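You operate a simulated robot arm through the tools that you are given. There is no shell and no other tool.

The job below is to be done with a simulated robot arm. You get a single attempt, and the scene is never put back.

Task
Swap the collar on the upright shaft for the green roller.
Fine: lock the shaft again; the collar goes in the blue can, lid on.

It is judged by the outcome, as a careful person would: the job done as asked, and still so three seconds after it is handed in. It fails if anything else is knocked over, pushed out of place, dropped, spilled or broken. Lids that push on must go on centred and level and be pressed home; caps that screw on are set level and turned clockwise until they are tight.

Robot
A 6-joint arm with a two-finger parallel gripper, fixed in place. Base frame: the origin is at the foot of the arm, x ahead of it, y to its left, z up; the work surface is at about z = 0. Units: mm, rad, N and s.
With the tool pointing down near the work surface it reaches from about 120 to 500 mm from the base axis. Its first joint turns from -1.257 to 1.257 rad. Payload 0.65 kg.
The TCP is the grasp point between the finger pads, 25 mm short of the fingertips. In the tool frame z runs along the fingers and y along their closing line. Largest opening 76 mm; finger width 18, thickness 10; the body of the gripper, 36 by 78 mm, starts 45 mm behind the TCP.
Orientation is that of the tool frame in the base frame, as a unit quaternion [w, x, y, z]. With the fingers straight down and closing along the base's y, the tool's x points along the base's -x, its y along +y and its z along -z.

Tools
- The arm moves only by the tool move_arm. Its argument "steps" is a list that holds one entry, the list of rows, each a list of 7 numbers: the closure, from 0 (fully open) to 1 (shut), then the shift along the tool's x, y, z in mm, then the turn, a rotation vector about the tool's x, y, z in rad. In form: [[[hand, tx, ty, tz, wx, wy, wz], ...]]. A call has 1 to 20 rows; each row shifts and turns the commanded pose from where the row before left it, along the tool's axes as they then stand. A row lasts 0.2 s, in which the tool goes at most 50 mm and 0.15 rad; a call with a longer step from one row to the next is refused whole, and so is a gripper value outside its range. A pose out of reach is approached as far as the arm can. The call stops where the force on the tool passes 40 N (or 10 N more than at its start, if that is more) or the arm is blocked; 0.2 s more then pass. Each finger travels about 108 mm/s and halts on what it meets, pressing with about 38 N; the grip force reading is that of the motor and also rises with nothing between the fingers. The clock runs only during rows and for 0.2 s after the last one: add rows that do not move to give the fingers time. The reply holds the time, the measured pose of the TCP, the force on the tool along the base axes, the opening and the grip force, in the units named above and with some noise, with the torque about the TCP (base axes, N m) and any sound that the robot's microphone picked up.
- Cameras (640 x 400 px; columns grow to the right, rows downward): "scene" is fixed at [73.7, 288.6, 405.4]; the picture's right is [-0.59, -0.81, 0.00], its down [-0.44, 0.32, -0.83] and it looks along [0.67, -0.49, -0.55] (base axes); focal length 214 px, centre (320, 200). "wrist" rides on the gripper at [58, 11, -81] in the tool frame; the picture's right is [-0.18, 0.98, 0.00], its down [-0.75, -0.14, -0.64] and it looks along [-0.63, -0.12, 0.77] (tool axes); focal length 243 px, centre (320, 200). There is no depth. A picture from a camera that has moved, and an enlarged one, comes with that camera's place and axes in the base frame and with its lens.
- snapshot(camera): a new picture of that camera. It takes no simulated time.
- enlarge(camera, box): a new picture of the part [left, top, right, bottom] of that camera's present view, enlarged. It takes no simulated time.
- hand_in(): hands the job in; it is judged then, once.

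Places have to be worked out from the pictures, the camera data and where the tool is seen. Open the gripper and draw the arm clear of the work before you hand the job in, unless the task says otherwise.

The tools are called after "Request:" as a command line: name --argument value ..., lists and objects as JSON in quotes. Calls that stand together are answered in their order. move_arm: Moves the arm, as the interface text tells. Its arguments: {"type":"object","properties":{"steps":{"type":"array","items":{"type":"array","items":{"type":"array","items":{"type":"number"}}}}},"required":["steps"]} The other tools are called the same way: snapshot (camera) takes a picture; enlarge (camera, box) takes an enlarged picture of a part of a camera's view; hand_in () hands the job in.

At the start:

```text
time: 0.0
tool_pos: [273.4, 50.5, 332.4]
tcp_rot: [0.0, 0.0, 1.0, 0.0]
contact_force: [-0.8, -0.4, 0.8]
ft_torque: [0.0, -0.01, -0.03]
grip_width: 76.0
grip_force: 0.1
```

scene: 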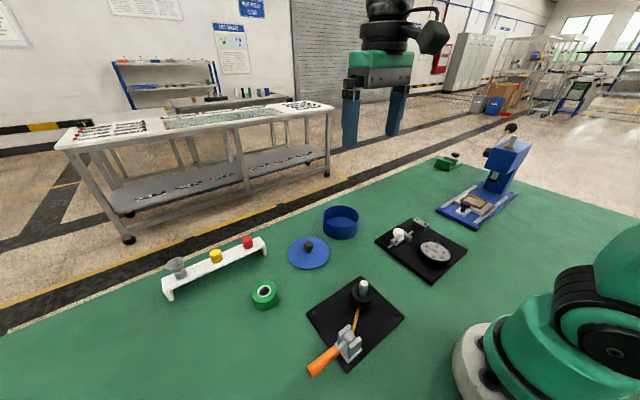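
wrist: 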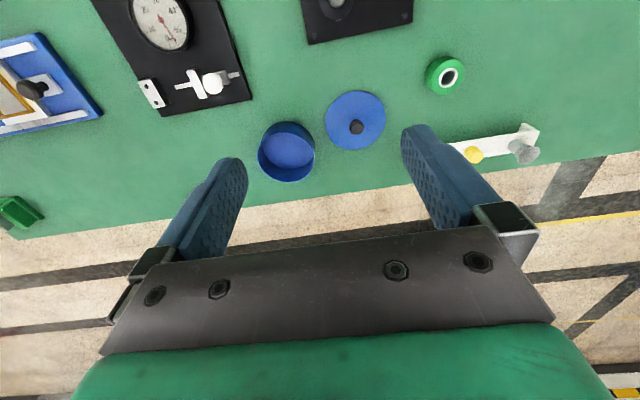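

I start by looking at the shaft fixture and the can closely in the scene camera.

Request:
enlarge --camera "scene" --box '[290, 260, 420, 390]'

Request:
enlarge --camera "scene" --box '[230, 190, 390, 320]'

Request:
enlarge --camera "wrist" --box '[240, 0, 560, 200]'

```text
3.08 times, centred on (355, 325) of scene
camera zoom: at [73.7, 288.6, 405.4], right [-0.59, -0.81, 0.0], down [-0.44, 0.32, -0.83], along [0.67, -0.49, -0.55], focal length 660 px, centre (212, -185)
```

zoom: 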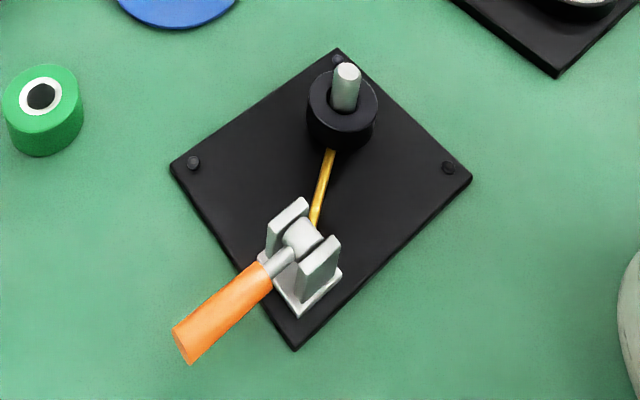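

```text
3.08 times, centred on (310, 255) of scene
camera zoom: at [73.7, 288.6, 405.4], right [-0.59, -0.81, 0.0], down [-0.44, 0.32, -0.83], along [0.67, -0.49, -0.55], focal length 660 px, centre (351, 31)
```

zoom: 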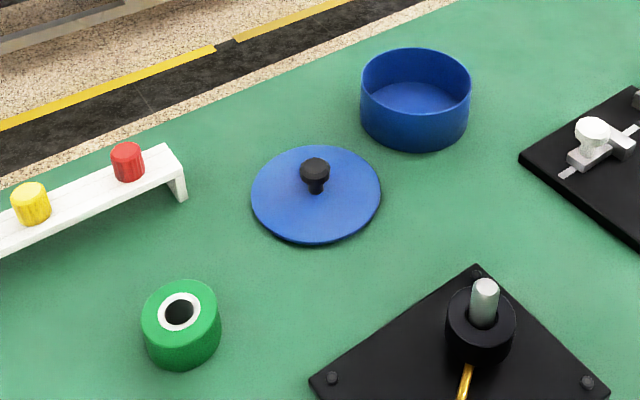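

```text
2.00 times, centred on (400, 100) of wrist
camera zoom: at [215.1, 60.9, 412.5], right [0.18, 0.98, 0.0], down [0.75, -0.14, 0.64], along [0.63, -0.12, -0.77], focal length 485 px, centre (160, 400)
```

zoom: 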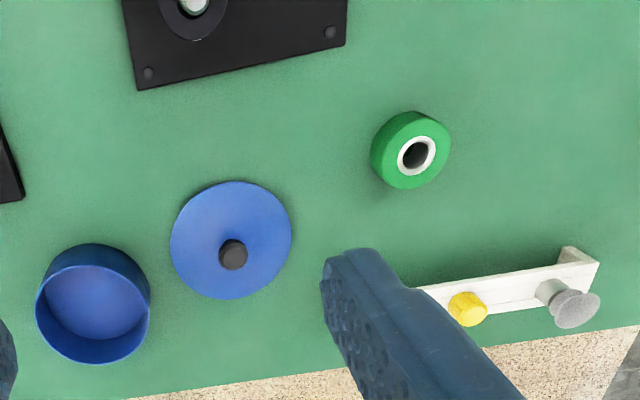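

The fixture has an orange lever clamp with a brass rod reaching to the collar. I move the arm back a bit so the wrist camera can see the fixture from another side.

Request:
move_arm --steps '[[[0, 40, 0, 0, 0, 0, 0], [0, 40, 0, 0, 0, 0, 0], [0, 30, 0, 0, 0, 0, 0], [0, 0, 0, 0, 0, 0, 0]]]'

Request:
snapshot --camera "wrist"

Request:
snapshot --camera "scene"

```text
time: 1.0
tool_pos: [162.7, 50.9, 334.0]
tcp_rot: [0.0, -0.001, 1.0, 0.0]
contact_force: [0.2, 0.1, 1.0]
ft_torque: [0.01, -0.02, -0.01]
grip_width: 76.1
grip_force: 0.2
```

```text
taken
camera wrist: at [105.2, 61.8, 413.4], right [0.18, 0.98, 0.0], down [0.75, -0.14, 0.64], along [0.63, -0.12, -0.77], focal length 243 px, centre (320, 200)
```

wrist: 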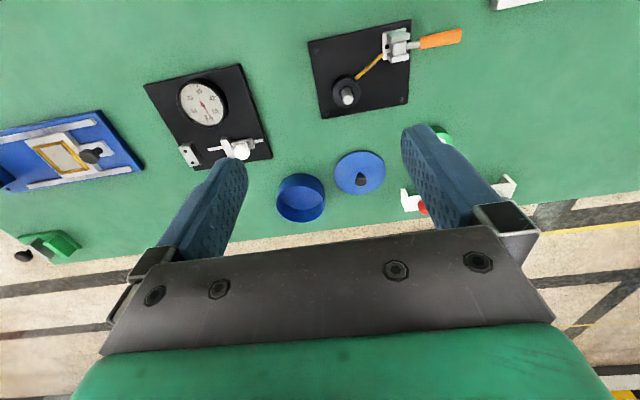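

```text
taken
```

scene: 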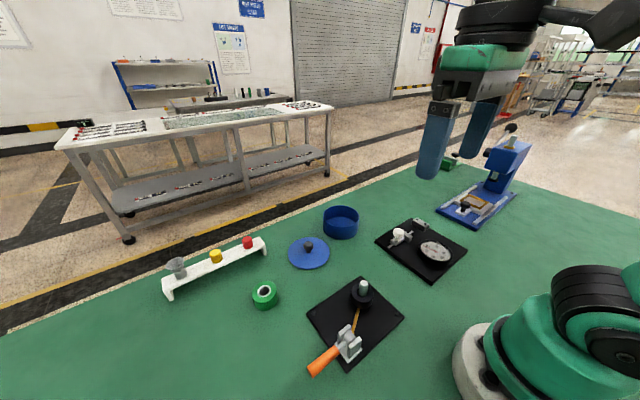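

Request:
enlarge --camera "wrist" --box '[300, 10, 480, 122]'

Request:
enlarge --camera "wrist" --box '[260, 110, 420, 230]'

```text
3.56 times, centred on (390, 66) of wrist
camera zoom: at [105.2, 61.8, 413.4], right [0.18, 0.98, 0.0], down [0.75, -0.14, 0.64], along [0.63, -0.12, -0.77], focal length 863 px, centre (71, 676)
```

zoom: 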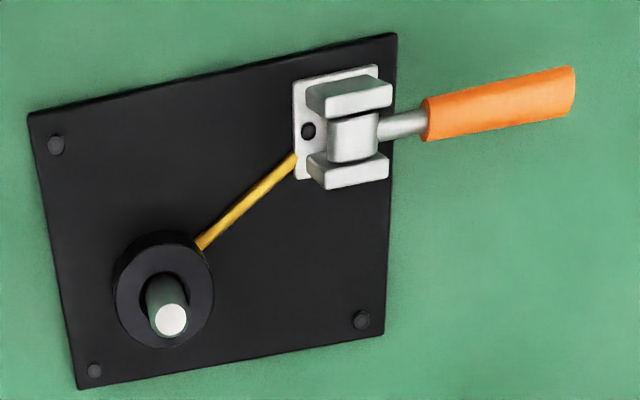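

```text
3.33 times, centred on (340, 170) of wrist
camera zoom: at [105.2, 61.8, 413.4], right [0.18, 0.98, 0.0], down [0.75, -0.14, 0.64], along [0.63, -0.12, -0.77], focal length 809 px, centre (253, 300)
```

zoom: 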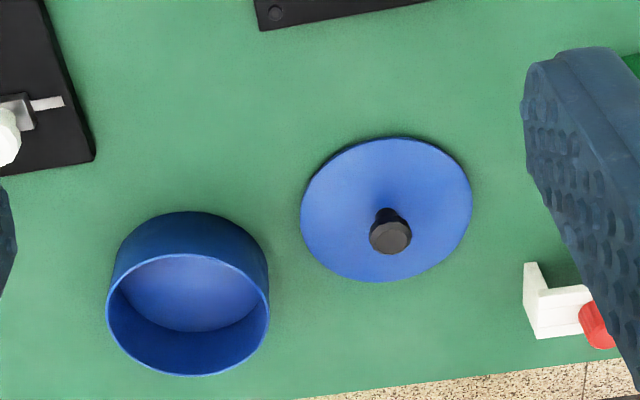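

Triangulating both views puts the shaft at about (222, 79) with its top near z 64. The lever pivot is at about (177, 154, 37), and the handle runs roughly level along +y. I turn the hand -90° so the wrist camera looks along +y at the fixture from the other side.

Request:
move_arm --steps '[[[0, 0, 0, 0, 0, 0, -0.1428], [0, 0, 0, 0, 0, 0, -0.1428], [0, 0, 0, 0, 0, 0, -0.1428], [0, 0, 0, 0, 0, 0, -0.1428], [0, 0, 0, 0, 0, 0, -0.1428], [0, 0, 0, 0, 0, 0, -0.1428], [0, 0, 0, 0, 0, 0, -0.1428], [0, 0, 0, 0, 0, 0, -0.1428], [0, 0, 0, 0, 0, 0, -0.1428], [0, 0, 0, 0, 0, 0, -0.1428], [0, 0, 0, 0, 0, 0, -0.1428], [0, 40, -20, 0, 0, 0, 0], [0, 40, -20, 0, 0, 0, 0], [0, 40, -20, 0, 0, 0, 0], [0, 20, 0, 40, 0, 0, 0], [0, 0, 0, 45, 0, 0, 0], [0, 0, 0, 0, 0, 0, 0]]]'

Request:
snapshot --camera "wrist"

```text
time: 4.6
tool_pos: [223.7, -90.7, 246.2]
tcp_rot: [0.0, 0.707, -0.707, 0.001]
contact_force: [0.4, -0.4, 0.9]
ft_torque: [-0.01, 0.0, 0.02]
grip_width: 76.0
grip_force: 0.1
```

```text
taken
camera wrist: at [213.3, -149.6, 325.5], right [-0.98, 0.18, 0.0], down [0.14, 0.75, 0.64], along [0.12, 0.63, -0.77], focal length 243 px, centre (320, 200)
```

wrist: 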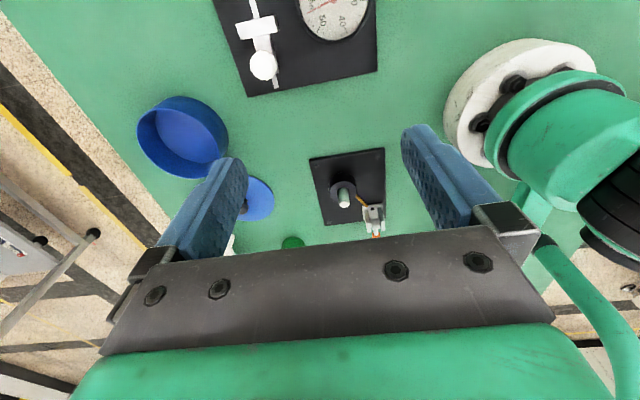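

Request:
enlarge --camera "wrist" --box '[290, 135, 410, 250]'

```text
3.48 times, centred on (350, 192) of wrist
camera zoom: at [213.3, -149.6, 325.5], right [-0.98, 0.18, 0.0], down [0.14, 0.75, 0.64], along [0.12, 0.63, -0.77], focal length 844 px, centre (216, 226)
```

zoom: 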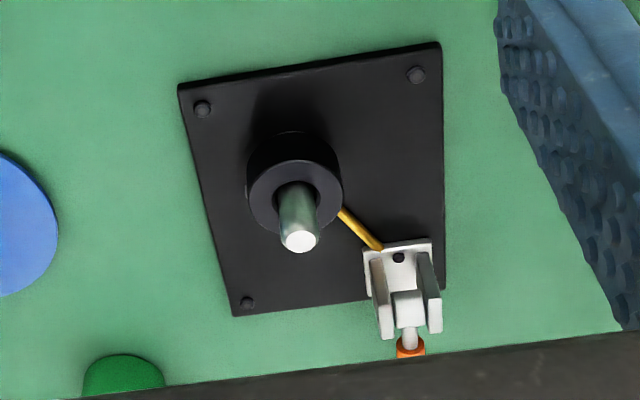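

The view confirms the layout. I lower and tilt the hand slightly for a flatter side view of the collar, shaft and lever, staying well above the dial plate.

Request:
move_arm --steps '[[[0, 30, 0, 40, 0, 0, 0], [0, 30, 0, 30, 0, 0, 0], [0, 0, 0, 0, 0, -0.15, 0], [0, 0, 0, 0, 0, -0.15, 0], [0, 0, 0, 0, 0, -0.15, 0], [0, 0, 0, 0, 0, -0.1, 0], [0, 0, 0, 0, 0, 0, 0]]]'

Request:
snapshot --camera "wrist"

```text
time: 6.2
tool_pos: [222.7, -149.8, 177.4]
tcp_rot: [-0.191, 0.681, -0.68, -0.192]
contact_force: [-0.5, 0.1, 0.3]
ft_torque: [0.0, 0.02, 0.01]
grip_width: 75.9
grip_force: 0.1
```

```text
taken
camera wrist: at [212.9, -241.9, 214.3], right [-0.98, 0.16, 0.1], down [0.14, 0.3, 0.94], along [0.12, 0.94, -0.32], focal length 243 px, centre (320, 200)
```

wrist: 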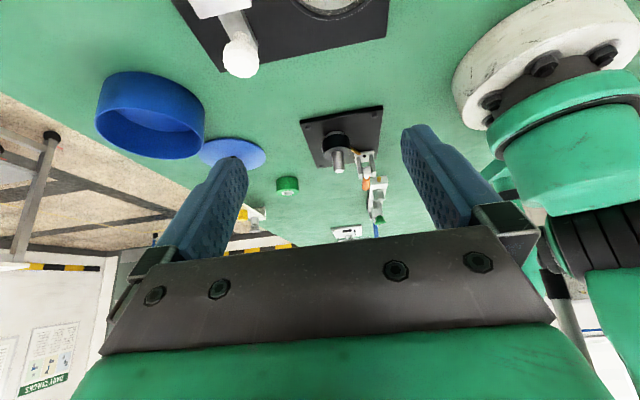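

Request:
enlarge --camera "wrist" --box '[290, 95, 410, 245]'

Request:
enlarge --camera "wrist" --box '[300, 100, 400, 165]'

Request:
enlarge --camera "wrist" --box '[240, 150, 340, 212]'

```text
2.67 times, centred on (350, 170) of wrist
camera zoom: at [212.9, -241.9, 214.3], right [-0.98, 0.16, 0.1], down [0.14, 0.3, 0.94], along [0.12, 0.94, -0.32], focal length 647 px, centre (240, 280)
```

zoom: 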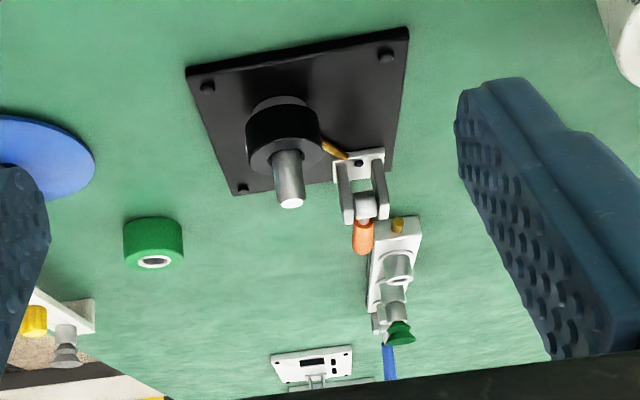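

```text
6.15 times, centred on (350, 132) of wrist
camera zoom: at [212.9, -241.9, 214.3], right [-0.98, 0.16, 0.1], down [0.14, 0.3, 0.94], along [0.12, 0.94, -0.32], focal length 1493 px, centre (135, 615)
```

zoom: 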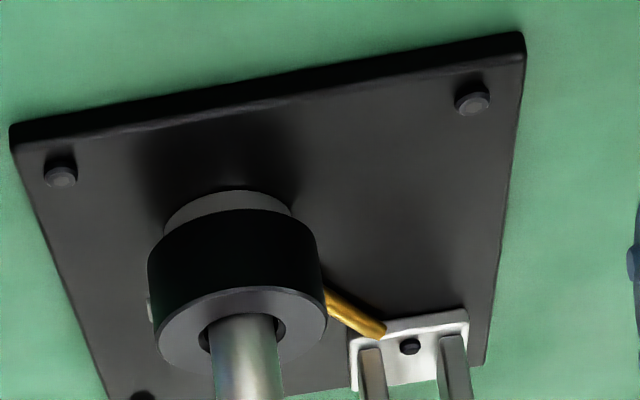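

```text
6.40 times, centred on (290, 181) of wrist
camera zoom: at [212.9, -241.9, 214.3], right [-0.98, 0.16, 0.1], down [0.14, 0.3, 0.94], along [0.12, 0.94, -0.32], focal length 1553 px, centre (512, 322)
```

zoom: 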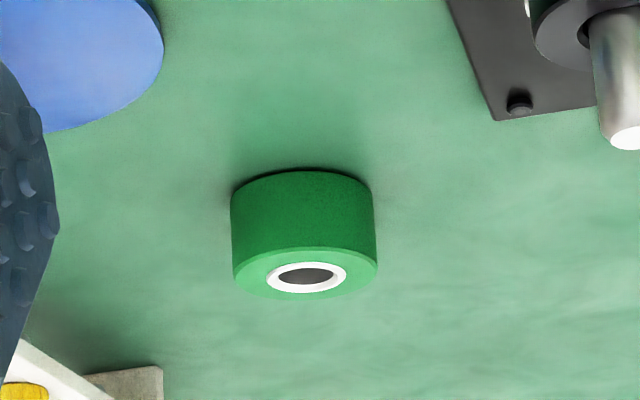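

The collar sits on a low hub with its top near z 37, and the roller stands at about (339, 229) with its top near z 27. There are also other objects behind the lever that the scene camera does not show, so I zoom in there.

Request:
enlarge --camera "wrist" --box '[335, 140, 405, 200]'

Request:
enlarge --camera "wrist" --box '[320, 175, 420, 240]'

```text
6.67 times, centred on (370, 170) of wrist
camera zoom: at [212.9, -241.9, 214.3], right [-0.98, 0.16, 0.1], down [0.14, 0.3, 0.94], along [0.12, 0.94, -0.32], focal length 1618 px, centre (-13, 400)
```

zoom: 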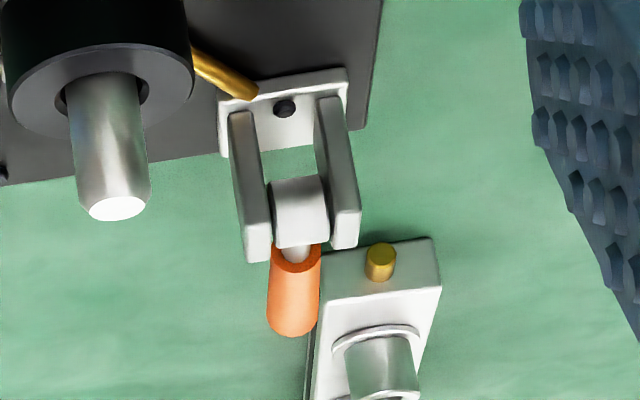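

```text
6.15 times, centred on (370, 208) of wrist
camera zoom: at [212.9, -241.9, 214.3], right [-0.98, 0.16, 0.1], down [0.14, 0.3, 0.94], along [0.12, 0.94, -0.32], focal length 1493 px, centre (12, 154)
```

zoom: 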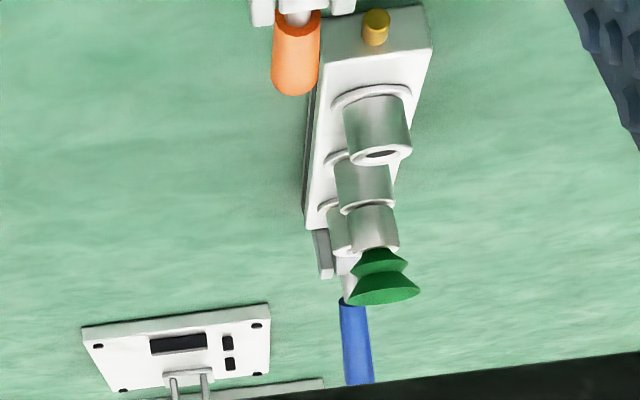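

Other devices (a valve block, small meters) stand beyond the lever. I level the hand again and move it over to (177, 60, 250) to view the lever and these neighbours from above.

Request:
move_arm --steps '[[[0, 0, 0, 0, 0, 0.15, 0], [0, 0, 0, 0, 0, 0.15, 0], [0, 0, 0, 0, 0, 0.15, 0], [0, 0, 0, 0, 0, 0.1, 0], [0, 0, 0, -40, 0, 0, 0], [0, -30, 10, -33, 0, 0, 0], [0, -45, 10, 0, 0, 0, 0], [0, -45, 10, 0, 0, 0, 0], [0, -45, 10, 0, 0, 0, 0], [0, -45, 5, 0, 0, 0, 0], [0, 0, 0, 0, 0, 0, 0]]]'

Request:
snapshot --camera "wrist"

```text
time: 8.6
tool_pos: [176.5, 59.8, 251.9]
tcp_rot: [0.0, 0.708, -0.707, 0.0]
contact_force: [0.5, -0.7, 0.4]
ft_torque: [0.01, 0.0, 0.01]
grip_width: 76.1
grip_force: 0.1
```

```text
taken
camera wrist: at [167.0, 1.0, 331.4], right [-0.98, 0.18, 0.0], down [0.14, 0.75, 0.64], along [0.12, 0.63, -0.77], focal length 243 px, centre (320, 200)
```

wrist: 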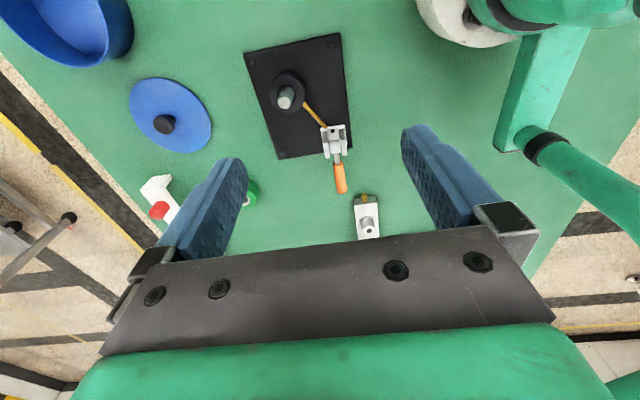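

Request:
enlarge --camera "wrist" --box '[290, 110, 400, 245]'

Request:
enlarge --camera "wrist" --box '[250, 50, 370, 130]'

```text
2.96 times, centred on (345, 178) of wrist
camera zoom: at [167.0, 1.0, 331.4], right [-0.98, 0.18, 0.0], down [0.14, 0.75, 0.64], along [0.12, 0.63, -0.77], focal length 719 px, centre (246, 267)
```

zoom: 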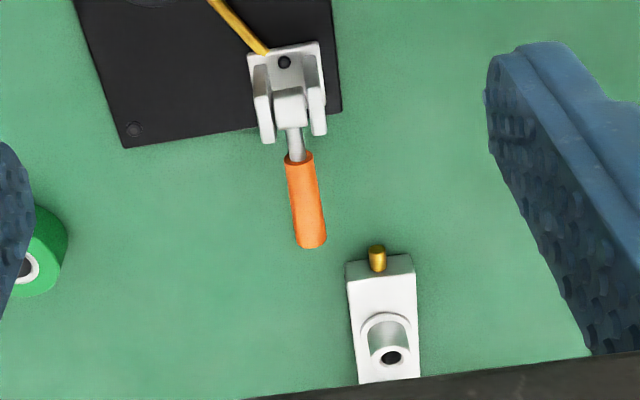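

```text
5.00 times, centred on (310, 90) of wrist
camera zoom: at [167.0, 1.0, 331.4], right [-0.98, 0.18, 0.0], down [0.14, 0.75, 0.64], along [0.12, 0.63, -0.77], focal length 1213 px, centre (370, 750)
```

zoom: 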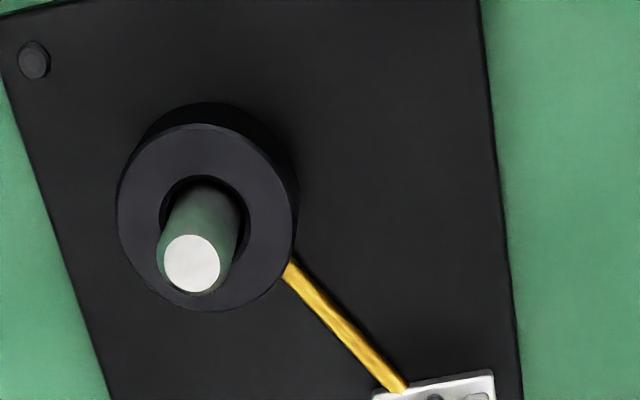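

The valve block starts around y 265 and is low, so it is clear of the lever, whose handle spans y 179 to 228 at x≈176, z≈40. I move over the handle and descend with the fingers open on both sides of it.

Request:
move_arm --steps '[[[0, -40, 0, 20, 0, 0, 0], [0, -40, 0, 25, 0, 0, 0], [0, -40, 0, 30, 0, 0, 0], [0, -32, 0.5, 40, 0, 0, 0], [0, 0, 0, 30, 0, 0, 0], [0, 0, 0, 25, 0, 0, 0], [0, 0, 0, 0, 0, 0, 0]]]'

Request:
snapshot --camera "scene"

Request:
snapshot --camera "wrist"

```text
refused: row 4 steps farther than a row can; nothing moved
```

```text
taken
```

scene: 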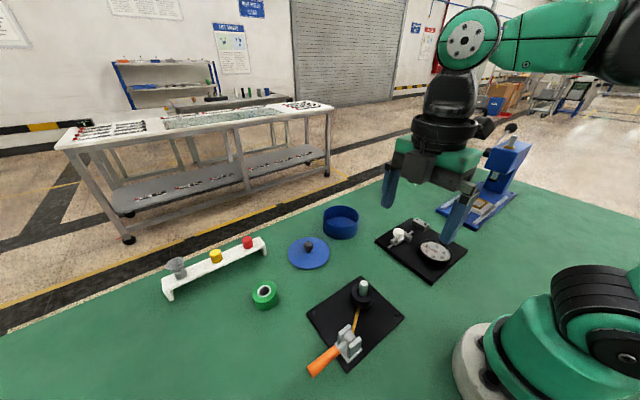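

```text
taken
camera wrist: at [167.0, 1.0, 331.4], right [-0.98, 0.18, 0.0], down [0.14, 0.75, 0.64], along [0.12, 0.63, -0.77], focal length 243 px, centre (320, 200)
```

wrist: 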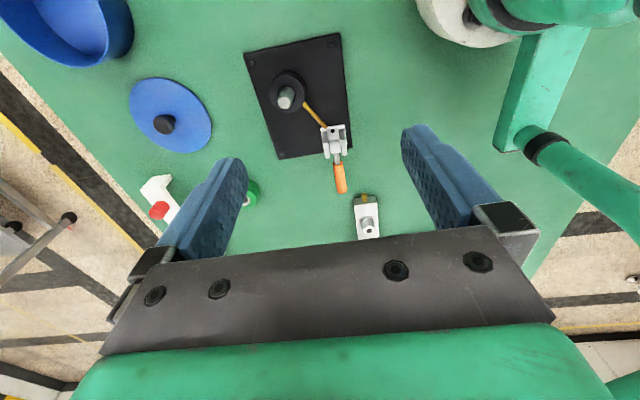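

The fourth row was longer than 50 mm, so the call was refused. I send the same path in smaller steps.

Request:
move_arm --steps '[[[0, -38, 0, 25, 0, 0, 0], [0, -38, 0, 25, 0, 0, 0], [0, -38, 0, 25, 0, 0, 0], [0, -38, 0.5, 25, 0, 0, 0], [0, 0, 0, 40, 0, 0, 0], [0, 0, 0, 30, 0, 0, 0], [0, 0, 0, 0, 0, 0, 0]]]'

Request:
snapshot --camera "scene"

Request:
snapshot --camera "wrist"

```text
time: 10.2
tool_pos: [176.8, 212.8, 82.1]
tcp_rot: [0.0, -0.707, 0.707, 0.0]
contact_force: [-0.5, -0.1, -0.4]
ft_torque: [0.01, -0.01, 0.06]
grip_width: 75.9
grip_force: 0.1
```

```text
taken
```

scene: 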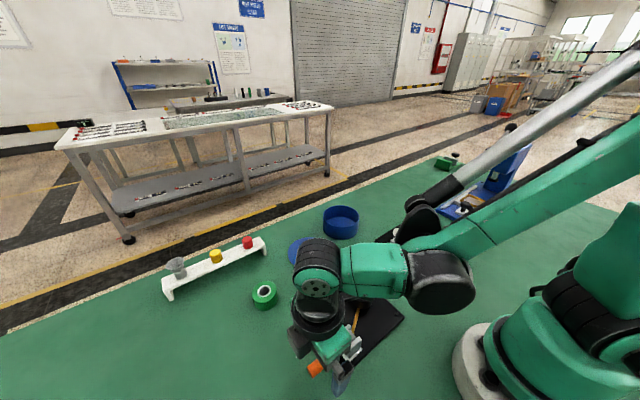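

```text
taken
camera wrist: at [167.5, 154.4, 161.9], right [-0.98, 0.18, 0.0], down [0.14, 0.75, 0.64], along [0.12, 0.63, -0.77], focal length 243 px, centre (320, 200)
```

wrist: 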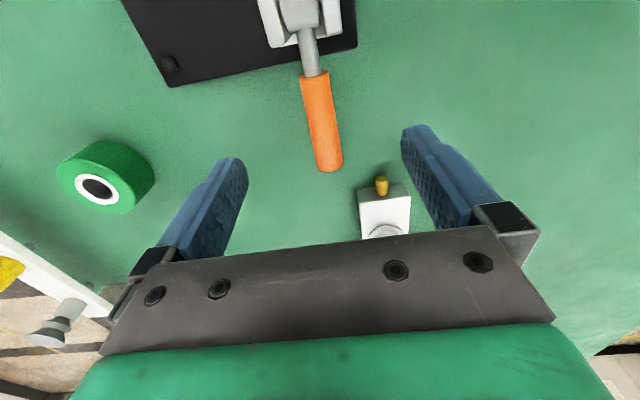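

The handle is centred between the fingers, at x≈175. I go down to z≈40 and close on it.

Request:
move_arm --steps '[[[0, 2, 1, 22, 0, 0, 0], [0, 0, 0, 20, 0, 0, 0], [0, 0, 0, 0, 0, 0, 0], [0.5, 0, 0, 0, 0, 0, 0], [1, 0, 0, 0, 0, 0, 0], [1, 0, 0, 0, 0, 0, 0], [1, 0, 0, 0, 0, 0, 0], [1, 0, 0, 0, 0, 0, 0]]]'

Request:
snapshot --camera "wrist"

```text
time: 12.0
tool_pos: [176.0, 209.0, 39.0]
tcp_rot: [0.001, 0.708, -0.707, 0.0]
contact_force: [-20.9, -3.1, -14.1]
ft_torque: [0.76, -0.04, -0.05]
grip_width: 14.8
grip_force: 34.0
```

```text
taken
camera wrist: at [165.0, 150.8, 118.8], right [-0.98, 0.18, 0.0], down [0.14, 0.75, 0.64], along [0.12, 0.63, -0.77], focal length 243 px, centre (320, 200)
```

wrist: 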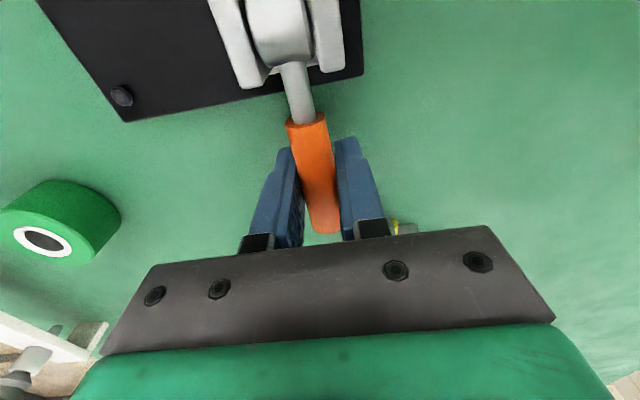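

The grip holds the handle (15 mm), with about 21 N of sideways load, so I nudge the hand 1 mm toward -x and start lifting the lever with a small arc, watching the forces.

Request:
move_arm --steps '[[[1, 0, 1, 0, 0, 0, 0], [1, 0, 0, 0, 0, 0, 0]]]'

```text
time: 12.6
tool_pos: [174.6, 209.3, 39.7]
tcp_rot: [-0.001, 0.707, -0.707, 0.0]
contact_force: [-5.2, 2.3, 17.5]
ft_torque: [-0.81, -0.01, 0.0]
grip_width: 14.4
grip_force: 34.1
```

Request:
move_arm --steps '[[[1, 0.4, 0, -5, 0, 0, 0], [1, 1.0, 0, -5, 0, 0, 0], [1, 0, 0, 0, 0, 0, 0]]]'

Request:
snapshot --camera "wrist"

```text
time: 13.4
tool_pos: [175.4, 209.2, 49.5]
tcp_rot: [0.0, -0.707, 0.707, 0.0]
contact_force: [-3.2, 9.5, -14.2]
ft_torque: [0.85, 0.01, -0.01]
grip_width: 14.8
grip_force: 33.9
```

```text
taken
camera wrist: at [164.7, 150.3, 128.5], right [-0.98, 0.18, 0.0], down [0.14, 0.75, 0.64], along [0.12, 0.63, -0.76], focal length 243 px, centre (320, 200)
```

wrist: 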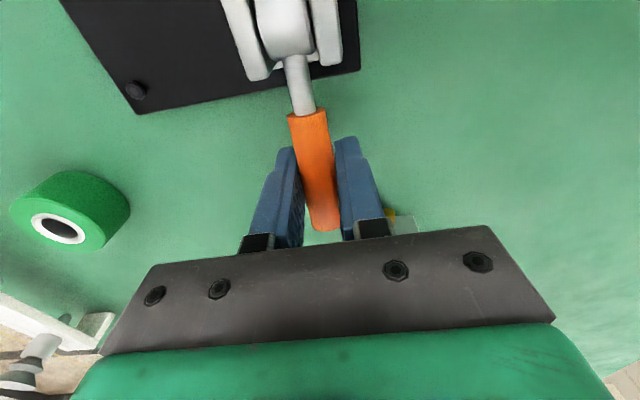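

The lever swings freely; most of the load seen is just the pads twisting on the handle. I continue along the arc around the pivot.

Request:
move_arm --steps '[[[1, 1.9, 0, -9.8, 0, 0, 0], [1, 4.7, 0, -9, 0, 0, 0], [1, 6.2, 0, -8.1, 0, 0, 0], [1, 0, 0, 0, 0, 0, 0]]]'

```text
time: 14.4
tool_pos: [173.7, 197.4, 75.1]
tcp_rot: [0.0, 0.707, -0.707, -0.001]
contact_force: [-3.9, 20.4, 0.9]
ft_torque: [0.72, 0.05, -0.01]
grip_width: 14.6
grip_force: 33.9
```

Request:
move_arm --steps '[[[1, 4.8, 0.3, -5.5, 0, 0, 0], [1, 7.9, 0, -5.5, 0, 0, 0], [1, 8.8, 0, -4.1, 0, 0, 0], [1, 9.4, 0, -2.6, 0, 0, 0], [1, 0, 0, 0, 0, 0, 0]]]'

Request:
snapshot --camera "wrist"

Request:
snapshot --camera "scene"

```text
time: 15.6
tool_pos: [175.0, 164.1, 94.2]
tcp_rot: [0.001, 0.707, -0.707, 0.0]
contact_force: [0.2, -0.3, -0.4]
ft_torque: [-0.03, -0.01, -0.02]
grip_width: 0.0
grip_force: 23.8
```

```text
taken
camera wrist: at [164.2, 105.7, 173.8], right [-0.98, 0.18, 0.0], down [0.14, 0.75, 0.64], along [0.12, 0.63, -0.77], focal length 243 px, centre (320, 200)
```

wrist: 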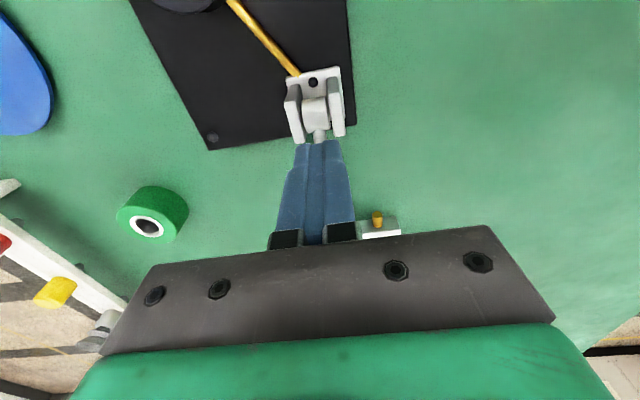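

```text
taken
```

scene: 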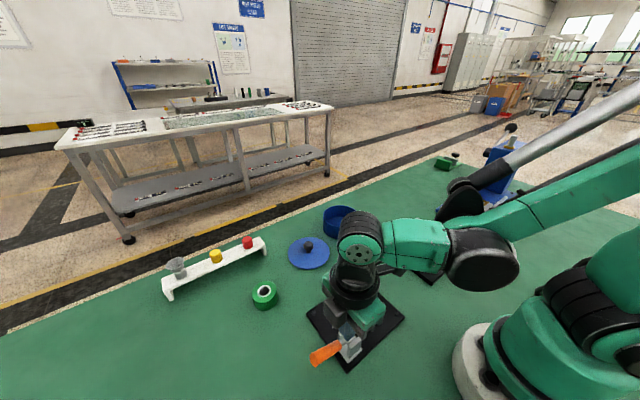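

The handle slipped out of the fingers and they are now shut on nothing. I check where the lever is.

Request:
enlarge --camera "scene" --box '[290, 290, 410, 390]'

Request:
enlarge --camera "wrist" --box '[240, 50, 400, 250]'

```text
4.00 times, centred on (350, 340) of scene
camera zoom: at [73.7, 288.6, 405.4], right [-0.59, -0.81, 0.0], down [-0.44, 0.32, -0.83], along [0.67, -0.49, -0.55], focal length 858 px, centre (200, -360)
```

zoom: 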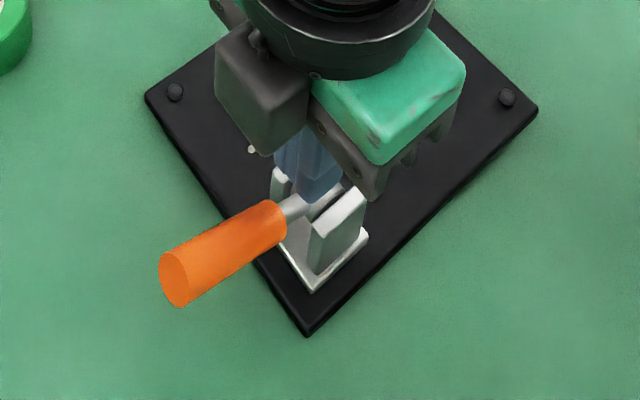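

```text
2.00 times, centred on (320, 150) of wrist
camera zoom: at [164.2, 105.7, 173.8], right [-0.98, 0.18, 0.0], down [0.14, 0.75, 0.64], along [0.12, 0.63, -0.77], focal length 485 px, centre (320, 300)
```

zoom: 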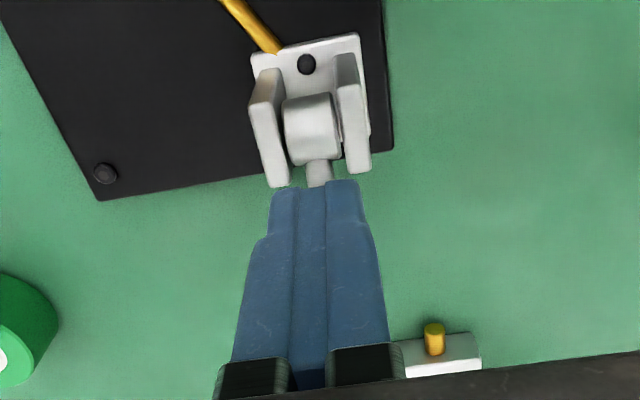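

The lever is resting at about 25° up. I raise the hand straight up, open it, and look at the lever angle before gripping again with a tilted hand that can turn along with it.

Request:
move_arm --steps '[[[1, 0, 0, -40, 0, 0, 0], [1, 20, 0, -40, 0, 0, 0], [0, 40, 0, 0, 0, 0, 0], [0, 0, 0, 0, 0, 0, 0], [0, 0, 0, 0, 0, 0, 0], [0, 0, 0, 0, 0, 0, 0]]]'

Request:
enlarge --camera "scene" --box '[290, 290, 410, 390]'

Request:
enlarge --camera "wrist" --box '[250, 50, 410, 220]'

```text
time: 17.0
tool_pos: [174.0, 104.5, 173.0]
tcp_rot: [0.0, -0.707, 0.707, -0.001]
contact_force: [-0.2, -0.2, -0.5]
ft_torque: [0.0, 0.04, -0.02]
grip_width: 75.8
grip_force: 0.0
```

```text
4.00 times, centred on (350, 340) of scene
camera zoom: at [73.7, 288.6, 405.4], right [-0.59, -0.81, 0.0], down [-0.44, 0.32, -0.83], along [0.67, -0.49, -0.55], focal length 858 px, centre (200, -360)
```

zoom: 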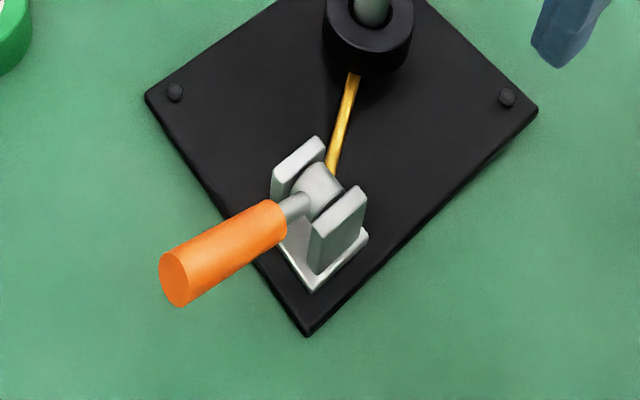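

```text
2.35 times, centred on (330, 135) of wrist
camera zoom: at [164.6, 46.1, 253.0], right [-0.98, 0.18, 0.0], down [0.14, 0.75, 0.64], along [0.12, 0.63, -0.77], focal length 571 px, centre (296, 353)
```

zoom: 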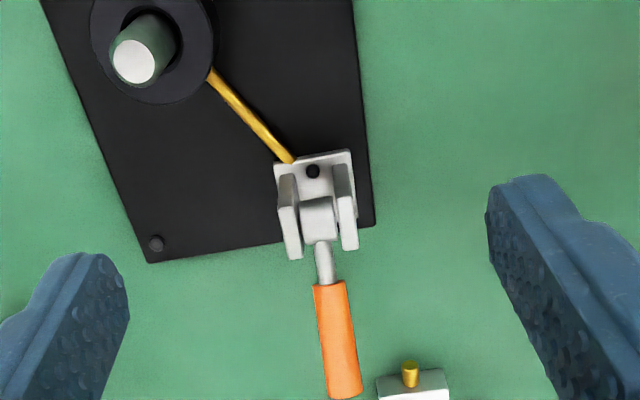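

The lever has stayed at about 24° up, so it holds by friction. I approach the handle again with the hand tilted 20° so it can rotate with the lever, and grip at about (175.5, 204, 61).

Request:
move_arm --steps '[[[0, -40, -0.5, 18.4, 0, 0, 0], [0, -40, -0.5, 18.4, 0, 0, 0], [0, -40, -0.5, 18.4, 0, 0, 0], [0, 0, 0, 0, 0, 0.15, 0], [0, 0, 0, 0, 0, 0.15, 0], [0, 0, 0, 0, 0, 0.05, 0], [0, 0, 0, 25, 0, 0, 0], [0, 0, 0, 0, 0, 0, 0]]]'

Request:
snapshot --camera "wrist"

Request:
snapshot --camera "scene"

```text
time: 18.8
tool_pos: [175.9, 217.0, 93.8]
tcp_rot: [0.124, 0.696, -0.696, 0.123]
contact_force: [-1.0, 0.9, 0.0]
ft_torque: [-0.01, 0.02, -0.04]
grip_width: 76.3
grip_force: 0.1
```

```text
taken
camera wrist: at [166.0, 189.5, 189.1], right [-0.98, 0.17, -0.06], down [0.14, 0.93, 0.35], along [0.12, 0.33, -0.94], focal length 243 px, centre (320, 200)
```

wrist: 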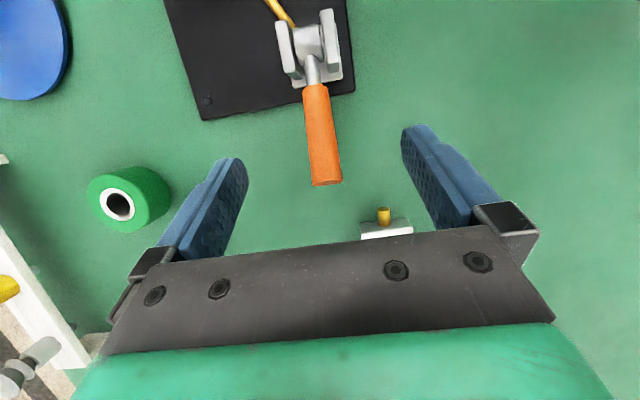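

```text
taken
```

scene: 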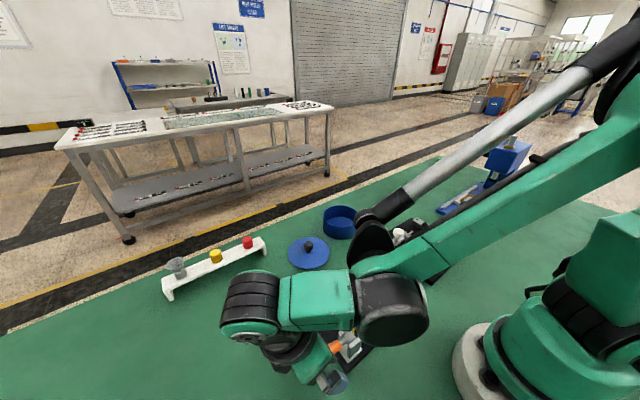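

The handle sits centrally between the fingers (x≈176.5). I advance 35 mm along the fingers and close.

Request:
move_arm --steps '[[[0, 0, -0.6, 18, 0, 0, 0], [0, 0, 0, 17, 0, 0, 0], [0, 0, 0, 0, 0, 0, 0], [0.5, 0, 0, 0, 0, 0, 0], [0.8, 0, 0, 0, 0, 0, 0], [1, 0, 0, 0, 0, 0, 0], [1, 0, 0, 0, 0, 0, 0], [1, 0, 0, 0, 0, 0, 0]]]'

Request:
snapshot --camera "wrist"

```text
time: 20.6
tool_pos: [174.1, 205.0, 61.5]
tcp_rot: [0.123, 0.697, -0.695, 0.122]
contact_force: [-37.2, -5.6, -9.8]
ft_torque: [0.27, -0.12, -0.01]
grip_width: 14.8
grip_force: 34.5
```

```text
taken
camera wrist: at [165.2, 177.3, 156.5], right [-0.98, 0.17, -0.06], down [0.14, 0.93, 0.35], along [0.11, 0.33, -0.94], focal length 243 px, centre (320, 200)
```

wrist: 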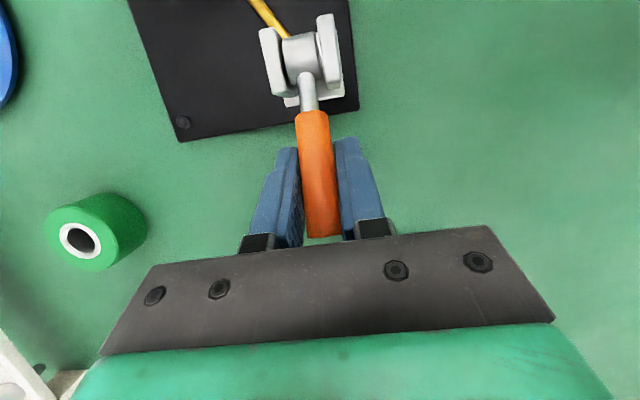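

The grip is on the handle, but 37 N sideways says the handle centre is about 2 mm further to -x. I shift the hand there.

Request:
move_arm --steps '[[[1, 0, 1.2, 0, 0, 0, 0], [1, 0, 1.0, 0, 0, 0, 0], [1, 0, 0, 0, 0, 0, 0]]]'

```text
time: 21.4
tool_pos: [175.3, 203.8, 62.3]
tcp_rot: [0.122, 0.697, -0.696, 0.123]
contact_force: [-11.9, -3.0, -5.4]
ft_torque: [0.21, 0.07, -0.14]
grip_width: 14.7
grip_force: 34.2
```

I now rotate the hand and lever together about the pivot in small steps and check the forces.

Request:
move_arm --steps '[[[1, 4.06, 0.6, -3.71, 0, -0.1, 0], [1, 4.06, 0, -3.71, 0, -0.1, 0], [1, 0, 0, 0, 0, 0, 0]]]'

```text
time: 22.2
tool_pos: [174.3, 199.0, 70.7]
tcp_rot: [0.051, 0.706, -0.705, 0.054]
contact_force: [8.7, 14.8, 22.2]
ft_torque: [-0.52, 0.05, 0.0]
grip_width: 14.8
grip_force: 34.7
```

Request:
move_arm --steps '[[[1, -0.94, -0.3, -0.9, 0, 0, 0], [1, 3.84, 0, -3.76, 0, -0.1, 0], [1, 0, 0, 0, 0, 0, 0]]]'

```text
time: 23.0
tool_pos: [175.5, 195.6, 76.2]
tcp_rot: [0.018, 0.707, -0.707, 0.02]
contact_force: [28.3, -19.5, -20.2]
ft_torque: [0.12, 0.04, -0.04]
grip_width: 14.8
grip_force: 34.1
```

Request:
move_arm --steps '[[[1, 0, 0, 0, 0, 0, 0], [1, 0, 0, 0, 0, 0, 0]]]'

Request:
enlarge --camera "wrist" --box '[240, 0, 400, 250]'

```text
time: 23.6
tool_pos: [173.9, 195.4, 74.8]
tcp_rot: [0.017, 0.707, -0.706, 0.022]
contact_force: [29.4, -22.8, -13.5]
ft_torque: [-0.26, 0.11, -0.11]
grip_width: 14.7
grip_force: 34.1
```

```text
1.60 times, centred on (320, 125) of wrist
camera zoom: at [164.2, 142.4, 159.0], right [-0.98, 0.18, -0.01], down [0.14, 0.79, 0.6], along [0.12, 0.59, -0.8], focal length 388 px, centre (320, 320)
```

zoom: 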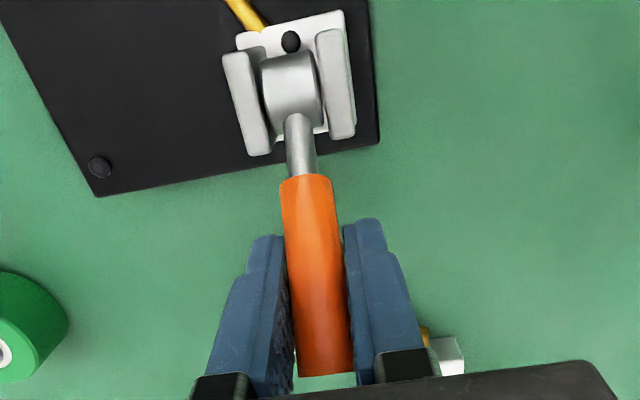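

Small offsets build up large side loads, so I relieve them (0.8 mm to +x, 0.6 mm inward) before continuing the arc.

Request:
move_arm --steps '[[[1, 0.5, -0.8, 0.33, 0, 0, 0], [1, 0, 0, 0, 0, 0, 0]]]'

```text
time: 24.2
tool_pos: [174.8, 196.4, 75.6]
tcp_rot: [0.018, 0.708, -0.706, 0.017]
contact_force: [12.0, -8.8, 15.5]
ft_torque: [-0.89, -0.01, 0.01]
grip_width: 15.0
grip_force: 34.2
```

Request:
move_arm --steps '[[[1, 4.4, -0.4, -4.1, 0, -0.09, 0], [1, 4.3, 0, -4.0, 0, -0.1, 0], [1, 0, 0, 0, 0, 0, 0]]]'

```text
time: 25.0
tool_pos: [174.3, 190.0, 83.4]
tcp_rot: [-0.051, 0.706, -0.705, -0.054]
contact_force: [-13.4, 25.9, -8.7]
ft_torque: [0.18, 0.01, 0.0]
grip_width: 14.6
grip_force: 34.5
```

Request:
move_arm --steps '[[[1, 2.2, 0.2, -2.0, 0, -0.05, 0], [1, 0, 0, 0, 0, 0, 0]]]'

Request:
snapshot --camera "wrist"

```text
time: 25.6
tool_pos: [174.3, 185.1, 85.3]
tcp_rot: [-0.067, 0.704, -0.704, -0.067]
contact_force: [-20.2, 16.7, -12.9]
ft_torque: [-0.51, 0.04, 0.05]
grip_width: 14.8
grip_force: 34.0
```

```text
taken
camera wrist: at [165.0, 112.3, 152.6], right [-0.98, 0.18, 0.04], down [0.14, 0.62, 0.77], along [0.12, 0.77, -0.63], focal length 243 px, centre (320, 200)
```

wrist: 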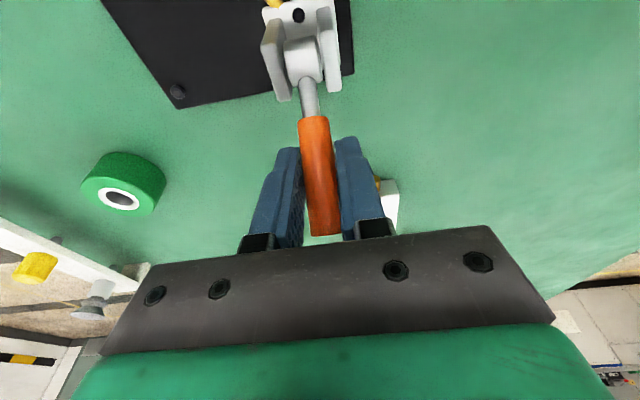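

The lever follows the hand (now about 50° up) with moderate resistance. I keep going in small steps and correct the sideways load.

Request:
move_arm --steps '[[[1, 2.2, 0.8, -2.0, 0, -0.05, 0], [1, 4.3, 0, -4.0, 0, -0.1, 0], [1, 0, 0, 0, 0, 0, 0]]]'

```text
time: 26.4
tool_pos: [175.1, 176.9, 88.8]
tcp_rot: [-0.119, 0.697, -0.696, -0.12]
contact_force: [-10.9, 11.9, -13.6]
ft_torque: [-0.45, 0.18, 0.06]
grip_width: 14.4
grip_force: 34.2
```

Request:
move_arm --steps '[[[1, 4.2, 0.4, -3.9, 0, -0.1, 0], [1, 4.2, 0, -3.9, 0, -0.1, 0], [1, 0, 0, 0, 0, 0, 0]]]'

```text
time: 27.2
tool_pos: [174.4, 166.7, 92.7]
tcp_rot: [0.19, -0.681, 0.682, 0.188]
contact_force: [4.0, 13.2, -12.8]
ft_torque: [-0.47, -0.09, -0.1]
grip_width: 14.5
grip_force: 34.2
```

Request:
move_arm --steps '[[[1, 4.1, 0, -3.9, 0, -0.1, 0], [1, 4.1, 0, -3.9, 0, -0.1, 0], [1, 0, 0, 0, 0, 0, 0]]]'

Request:
snapshot --camera "wrist"

Request:
enlarge --camera "scene" --box '[280, 230, 420, 390]'

```text
time: 28.0
tool_pos: [174.3, 156.0, 96.4]
tcp_rot: [-0.256, 0.66, -0.658, -0.257]
contact_force: [0.6, -0.3, -1.1]
ft_torque: [0.02, -0.01, 0.01]
grip_width: 0.0
grip_force: 23.3
```

```text
taken
camera wrist: at [164.0, 58.1, 115.3], right [-0.98, 0.14, 0.12], down [0.14, 0.12, 0.98], along [0.12, 0.98, -0.14], focal length 243 px, centre (320, 200)
```

wrist: 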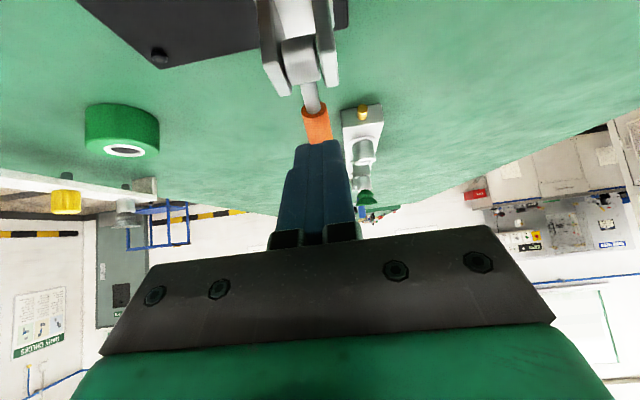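

```text
2.50 times, centred on (350, 310) of scene
camera zoom: at [73.7, 288.6, 405.4], right [-0.59, -0.81, 0.0], down [-0.44, 0.32, -0.83], along [0.67, -0.49, -0.55], focal length 536 px, centre (245, -75)
```

zoom: 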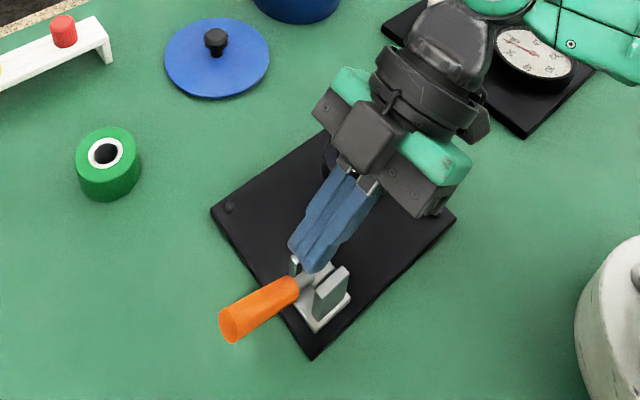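

The handle slipped out again, and the lever is still at only about 22-24° up, so it may be at a stop there. I back off upward, level the hand, and inspect the lever and hub closely to see what changed.

Request:
move_arm --steps '[[[1, -27, 0, -29.5, 0, 0, 0], [1, -27, 0, -29.5, 0, 0, 0], [1, 0, 0, 0, 0, 0.15, 0], [1, 0, 0, 0, 0, 0.15, 0], [0, 0, 0, 0, 0, 0.15, 0], [0, 0, 0, 0, 0, 0.15, 0], [0, 0, 0, 0, 0, 0.14, 0], [0, 40, 0, -10, 0, 0, 0], [0, 40, 0, 0, 0, 0, 0], [0, 0, 0, 0, 0, 0, 0]]]'

Request:
enlarge --camera "wrist" --box '[240, 50, 400, 220]'

Request:
enlarge --camera "scene" --box '[300, 270, 410, 390]'

```text
time: 30.2
tool_pos: [174.3, 72.3, 187.2]
tcp_rot: [0.001, 0.708, -0.706, 0.0]
contact_force: [-0.8, -0.1, 0.0]
ft_torque: [0.0, -0.01, 0.01]
grip_width: 76.1
grip_force: 0.0
```

```text
2.35 times, centred on (320, 135) of wrist
camera zoom: at [164.4, 14.7, 266.1], right [-0.98, 0.18, 0.0], down [0.14, 0.75, 0.64], along [0.12, 0.63, -0.77], focal length 571 px, centre (320, 353)
```

zoom: 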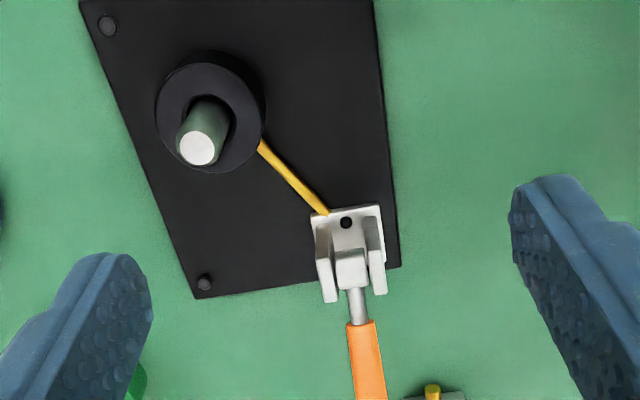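

```text
3.33 times, centred on (355, 330) of scene
camera zoom: at [73.7, 288.6, 405.4], right [-0.59, -0.81, 0.0], down [-0.44, 0.32, -0.83], along [0.67, -0.49, -0.55], focal length 715 px, centre (203, -233)
```

zoom: 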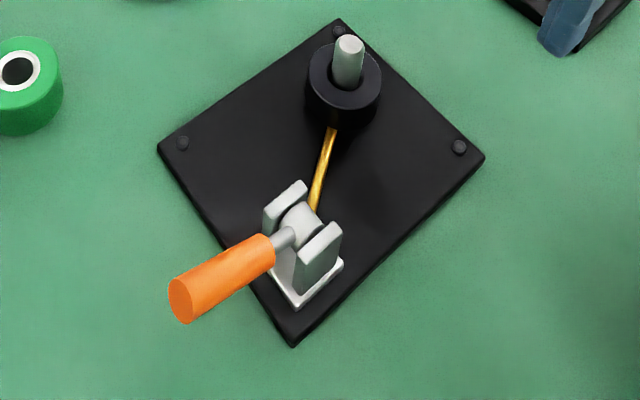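

The brass rod and the rest look unchanged, so I want a true side view of the lever. I turn the hand back to its first orientation and move to low x so the wrist camera looks along +x across the lever.

Request:
move_arm --steps '[[[0, 0, 0, 0, 0, 0, 0.1428], [0, 0, 0, 0, 0, 0, 0.1428], [0, 0, 0, 0, 0, 0, 0.1428], [0, 0, 0, 0, 0, 0, 0.1428], [0, 0, 0, 0, 0, 0, 0.1428], [0, 0, 0, 0, 0, 0, 0.1428], [0, 0, 0, 0, 0, 0, 0.1428], [0, 0, 0, 0, 0, 0, 0.1428], [0, 0, 0, 0, 0, 0, 0.1428], [0, 0, 0, 0, 0, 0, 0.1428], [0, 0, 0, 0, 0, 0, 0.1428], [0, 20, 35, 0, 0, 0, 0], [0, 15, 40, 0, 0, 0, 0], [0, 0, 30, 0, 0, 0, 0], [0, 0, 0, 0, 0, 0, 0]]]'

Request:
snapshot --camera "wrist"

```text
time: 33.4
tool_pos: [140.6, 180.6, 187.3]
tcp_rot: [-0.001, 0.0, 1.0, 0.0]
contact_force: [-0.4, 0.3, 0.6]
ft_torque: [0.01, 0.02, -0.01]
grip_width: 76.0
grip_force: 0.0
```

```text
taken
camera wrist: at [82.7, 190.7, 266.8], right [0.18, 0.98, 0.0], down [0.75, -0.14, 0.64], along [0.63, -0.12, -0.77], focal length 243 px, centre (320, 200)
```

wrist: 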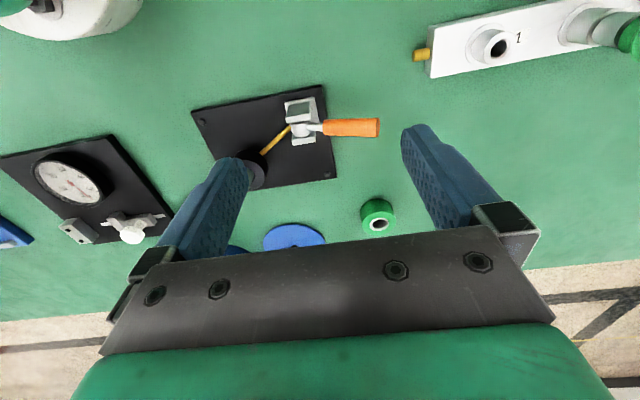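

Request:
move_arm --steps '[[[0, 10, 0, 40, 0, 0, 0], [0, 10, 0, 30, 0, 0, 0], [0, 0, 0, 0, 0, -0.15, 0], [0, 0, 0, 0, 0, -0.15, 0], [0, 0, 0, 0, 0, -0.15, 0], [0, 0, 0, 0, 0, 0, 0]]]'

Request:
snapshot --camera "wrist"

Request:
enlarge --camera "wrist" --box '[220, 80, 400, 220]'

```text
time: 34.8
tool_pos: [138.5, 174.6, 115.7]
tcp_rot: [0.223, 0.0, 0.975, 0.002]
contact_force: [-0.1, 0.1, 0.4]
ft_torque: [-0.01, 0.01, -0.03]
grip_width: 76.3
grip_force: 0.0
out of reach, approached as far as the arm can: row 5
```

```text
taken
camera wrist: at [50.7, 184.6, 162.5], right [0.16, 0.98, 0.08], down [0.4, -0.14, 0.91], along [0.9, -0.12, -0.41], focal length 243 px, centre (320, 200)
```

wrist: 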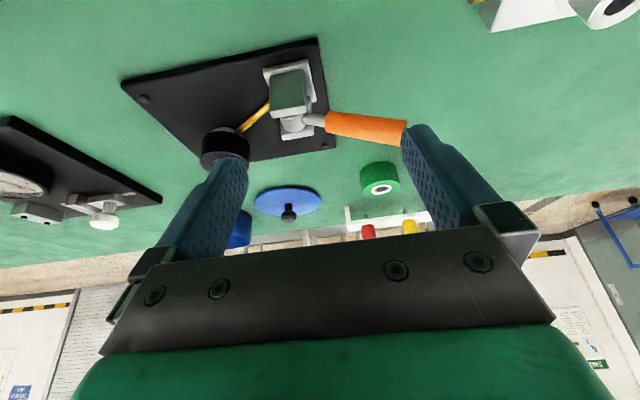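

```text
2.86 times, centred on (310, 150) of wrist
camera zoom: at [50.7, 184.6, 162.5], right [0.16, 0.98, 0.08], down [0.4, -0.14, 0.91], along [0.9, -0.12, -0.41], focal length 693 px, centre (349, 343)
```

zoom: 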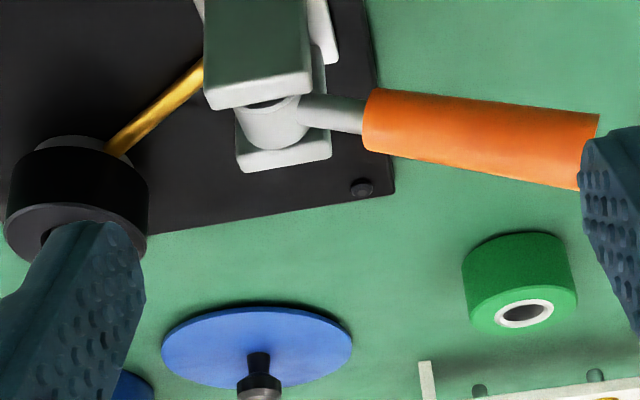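

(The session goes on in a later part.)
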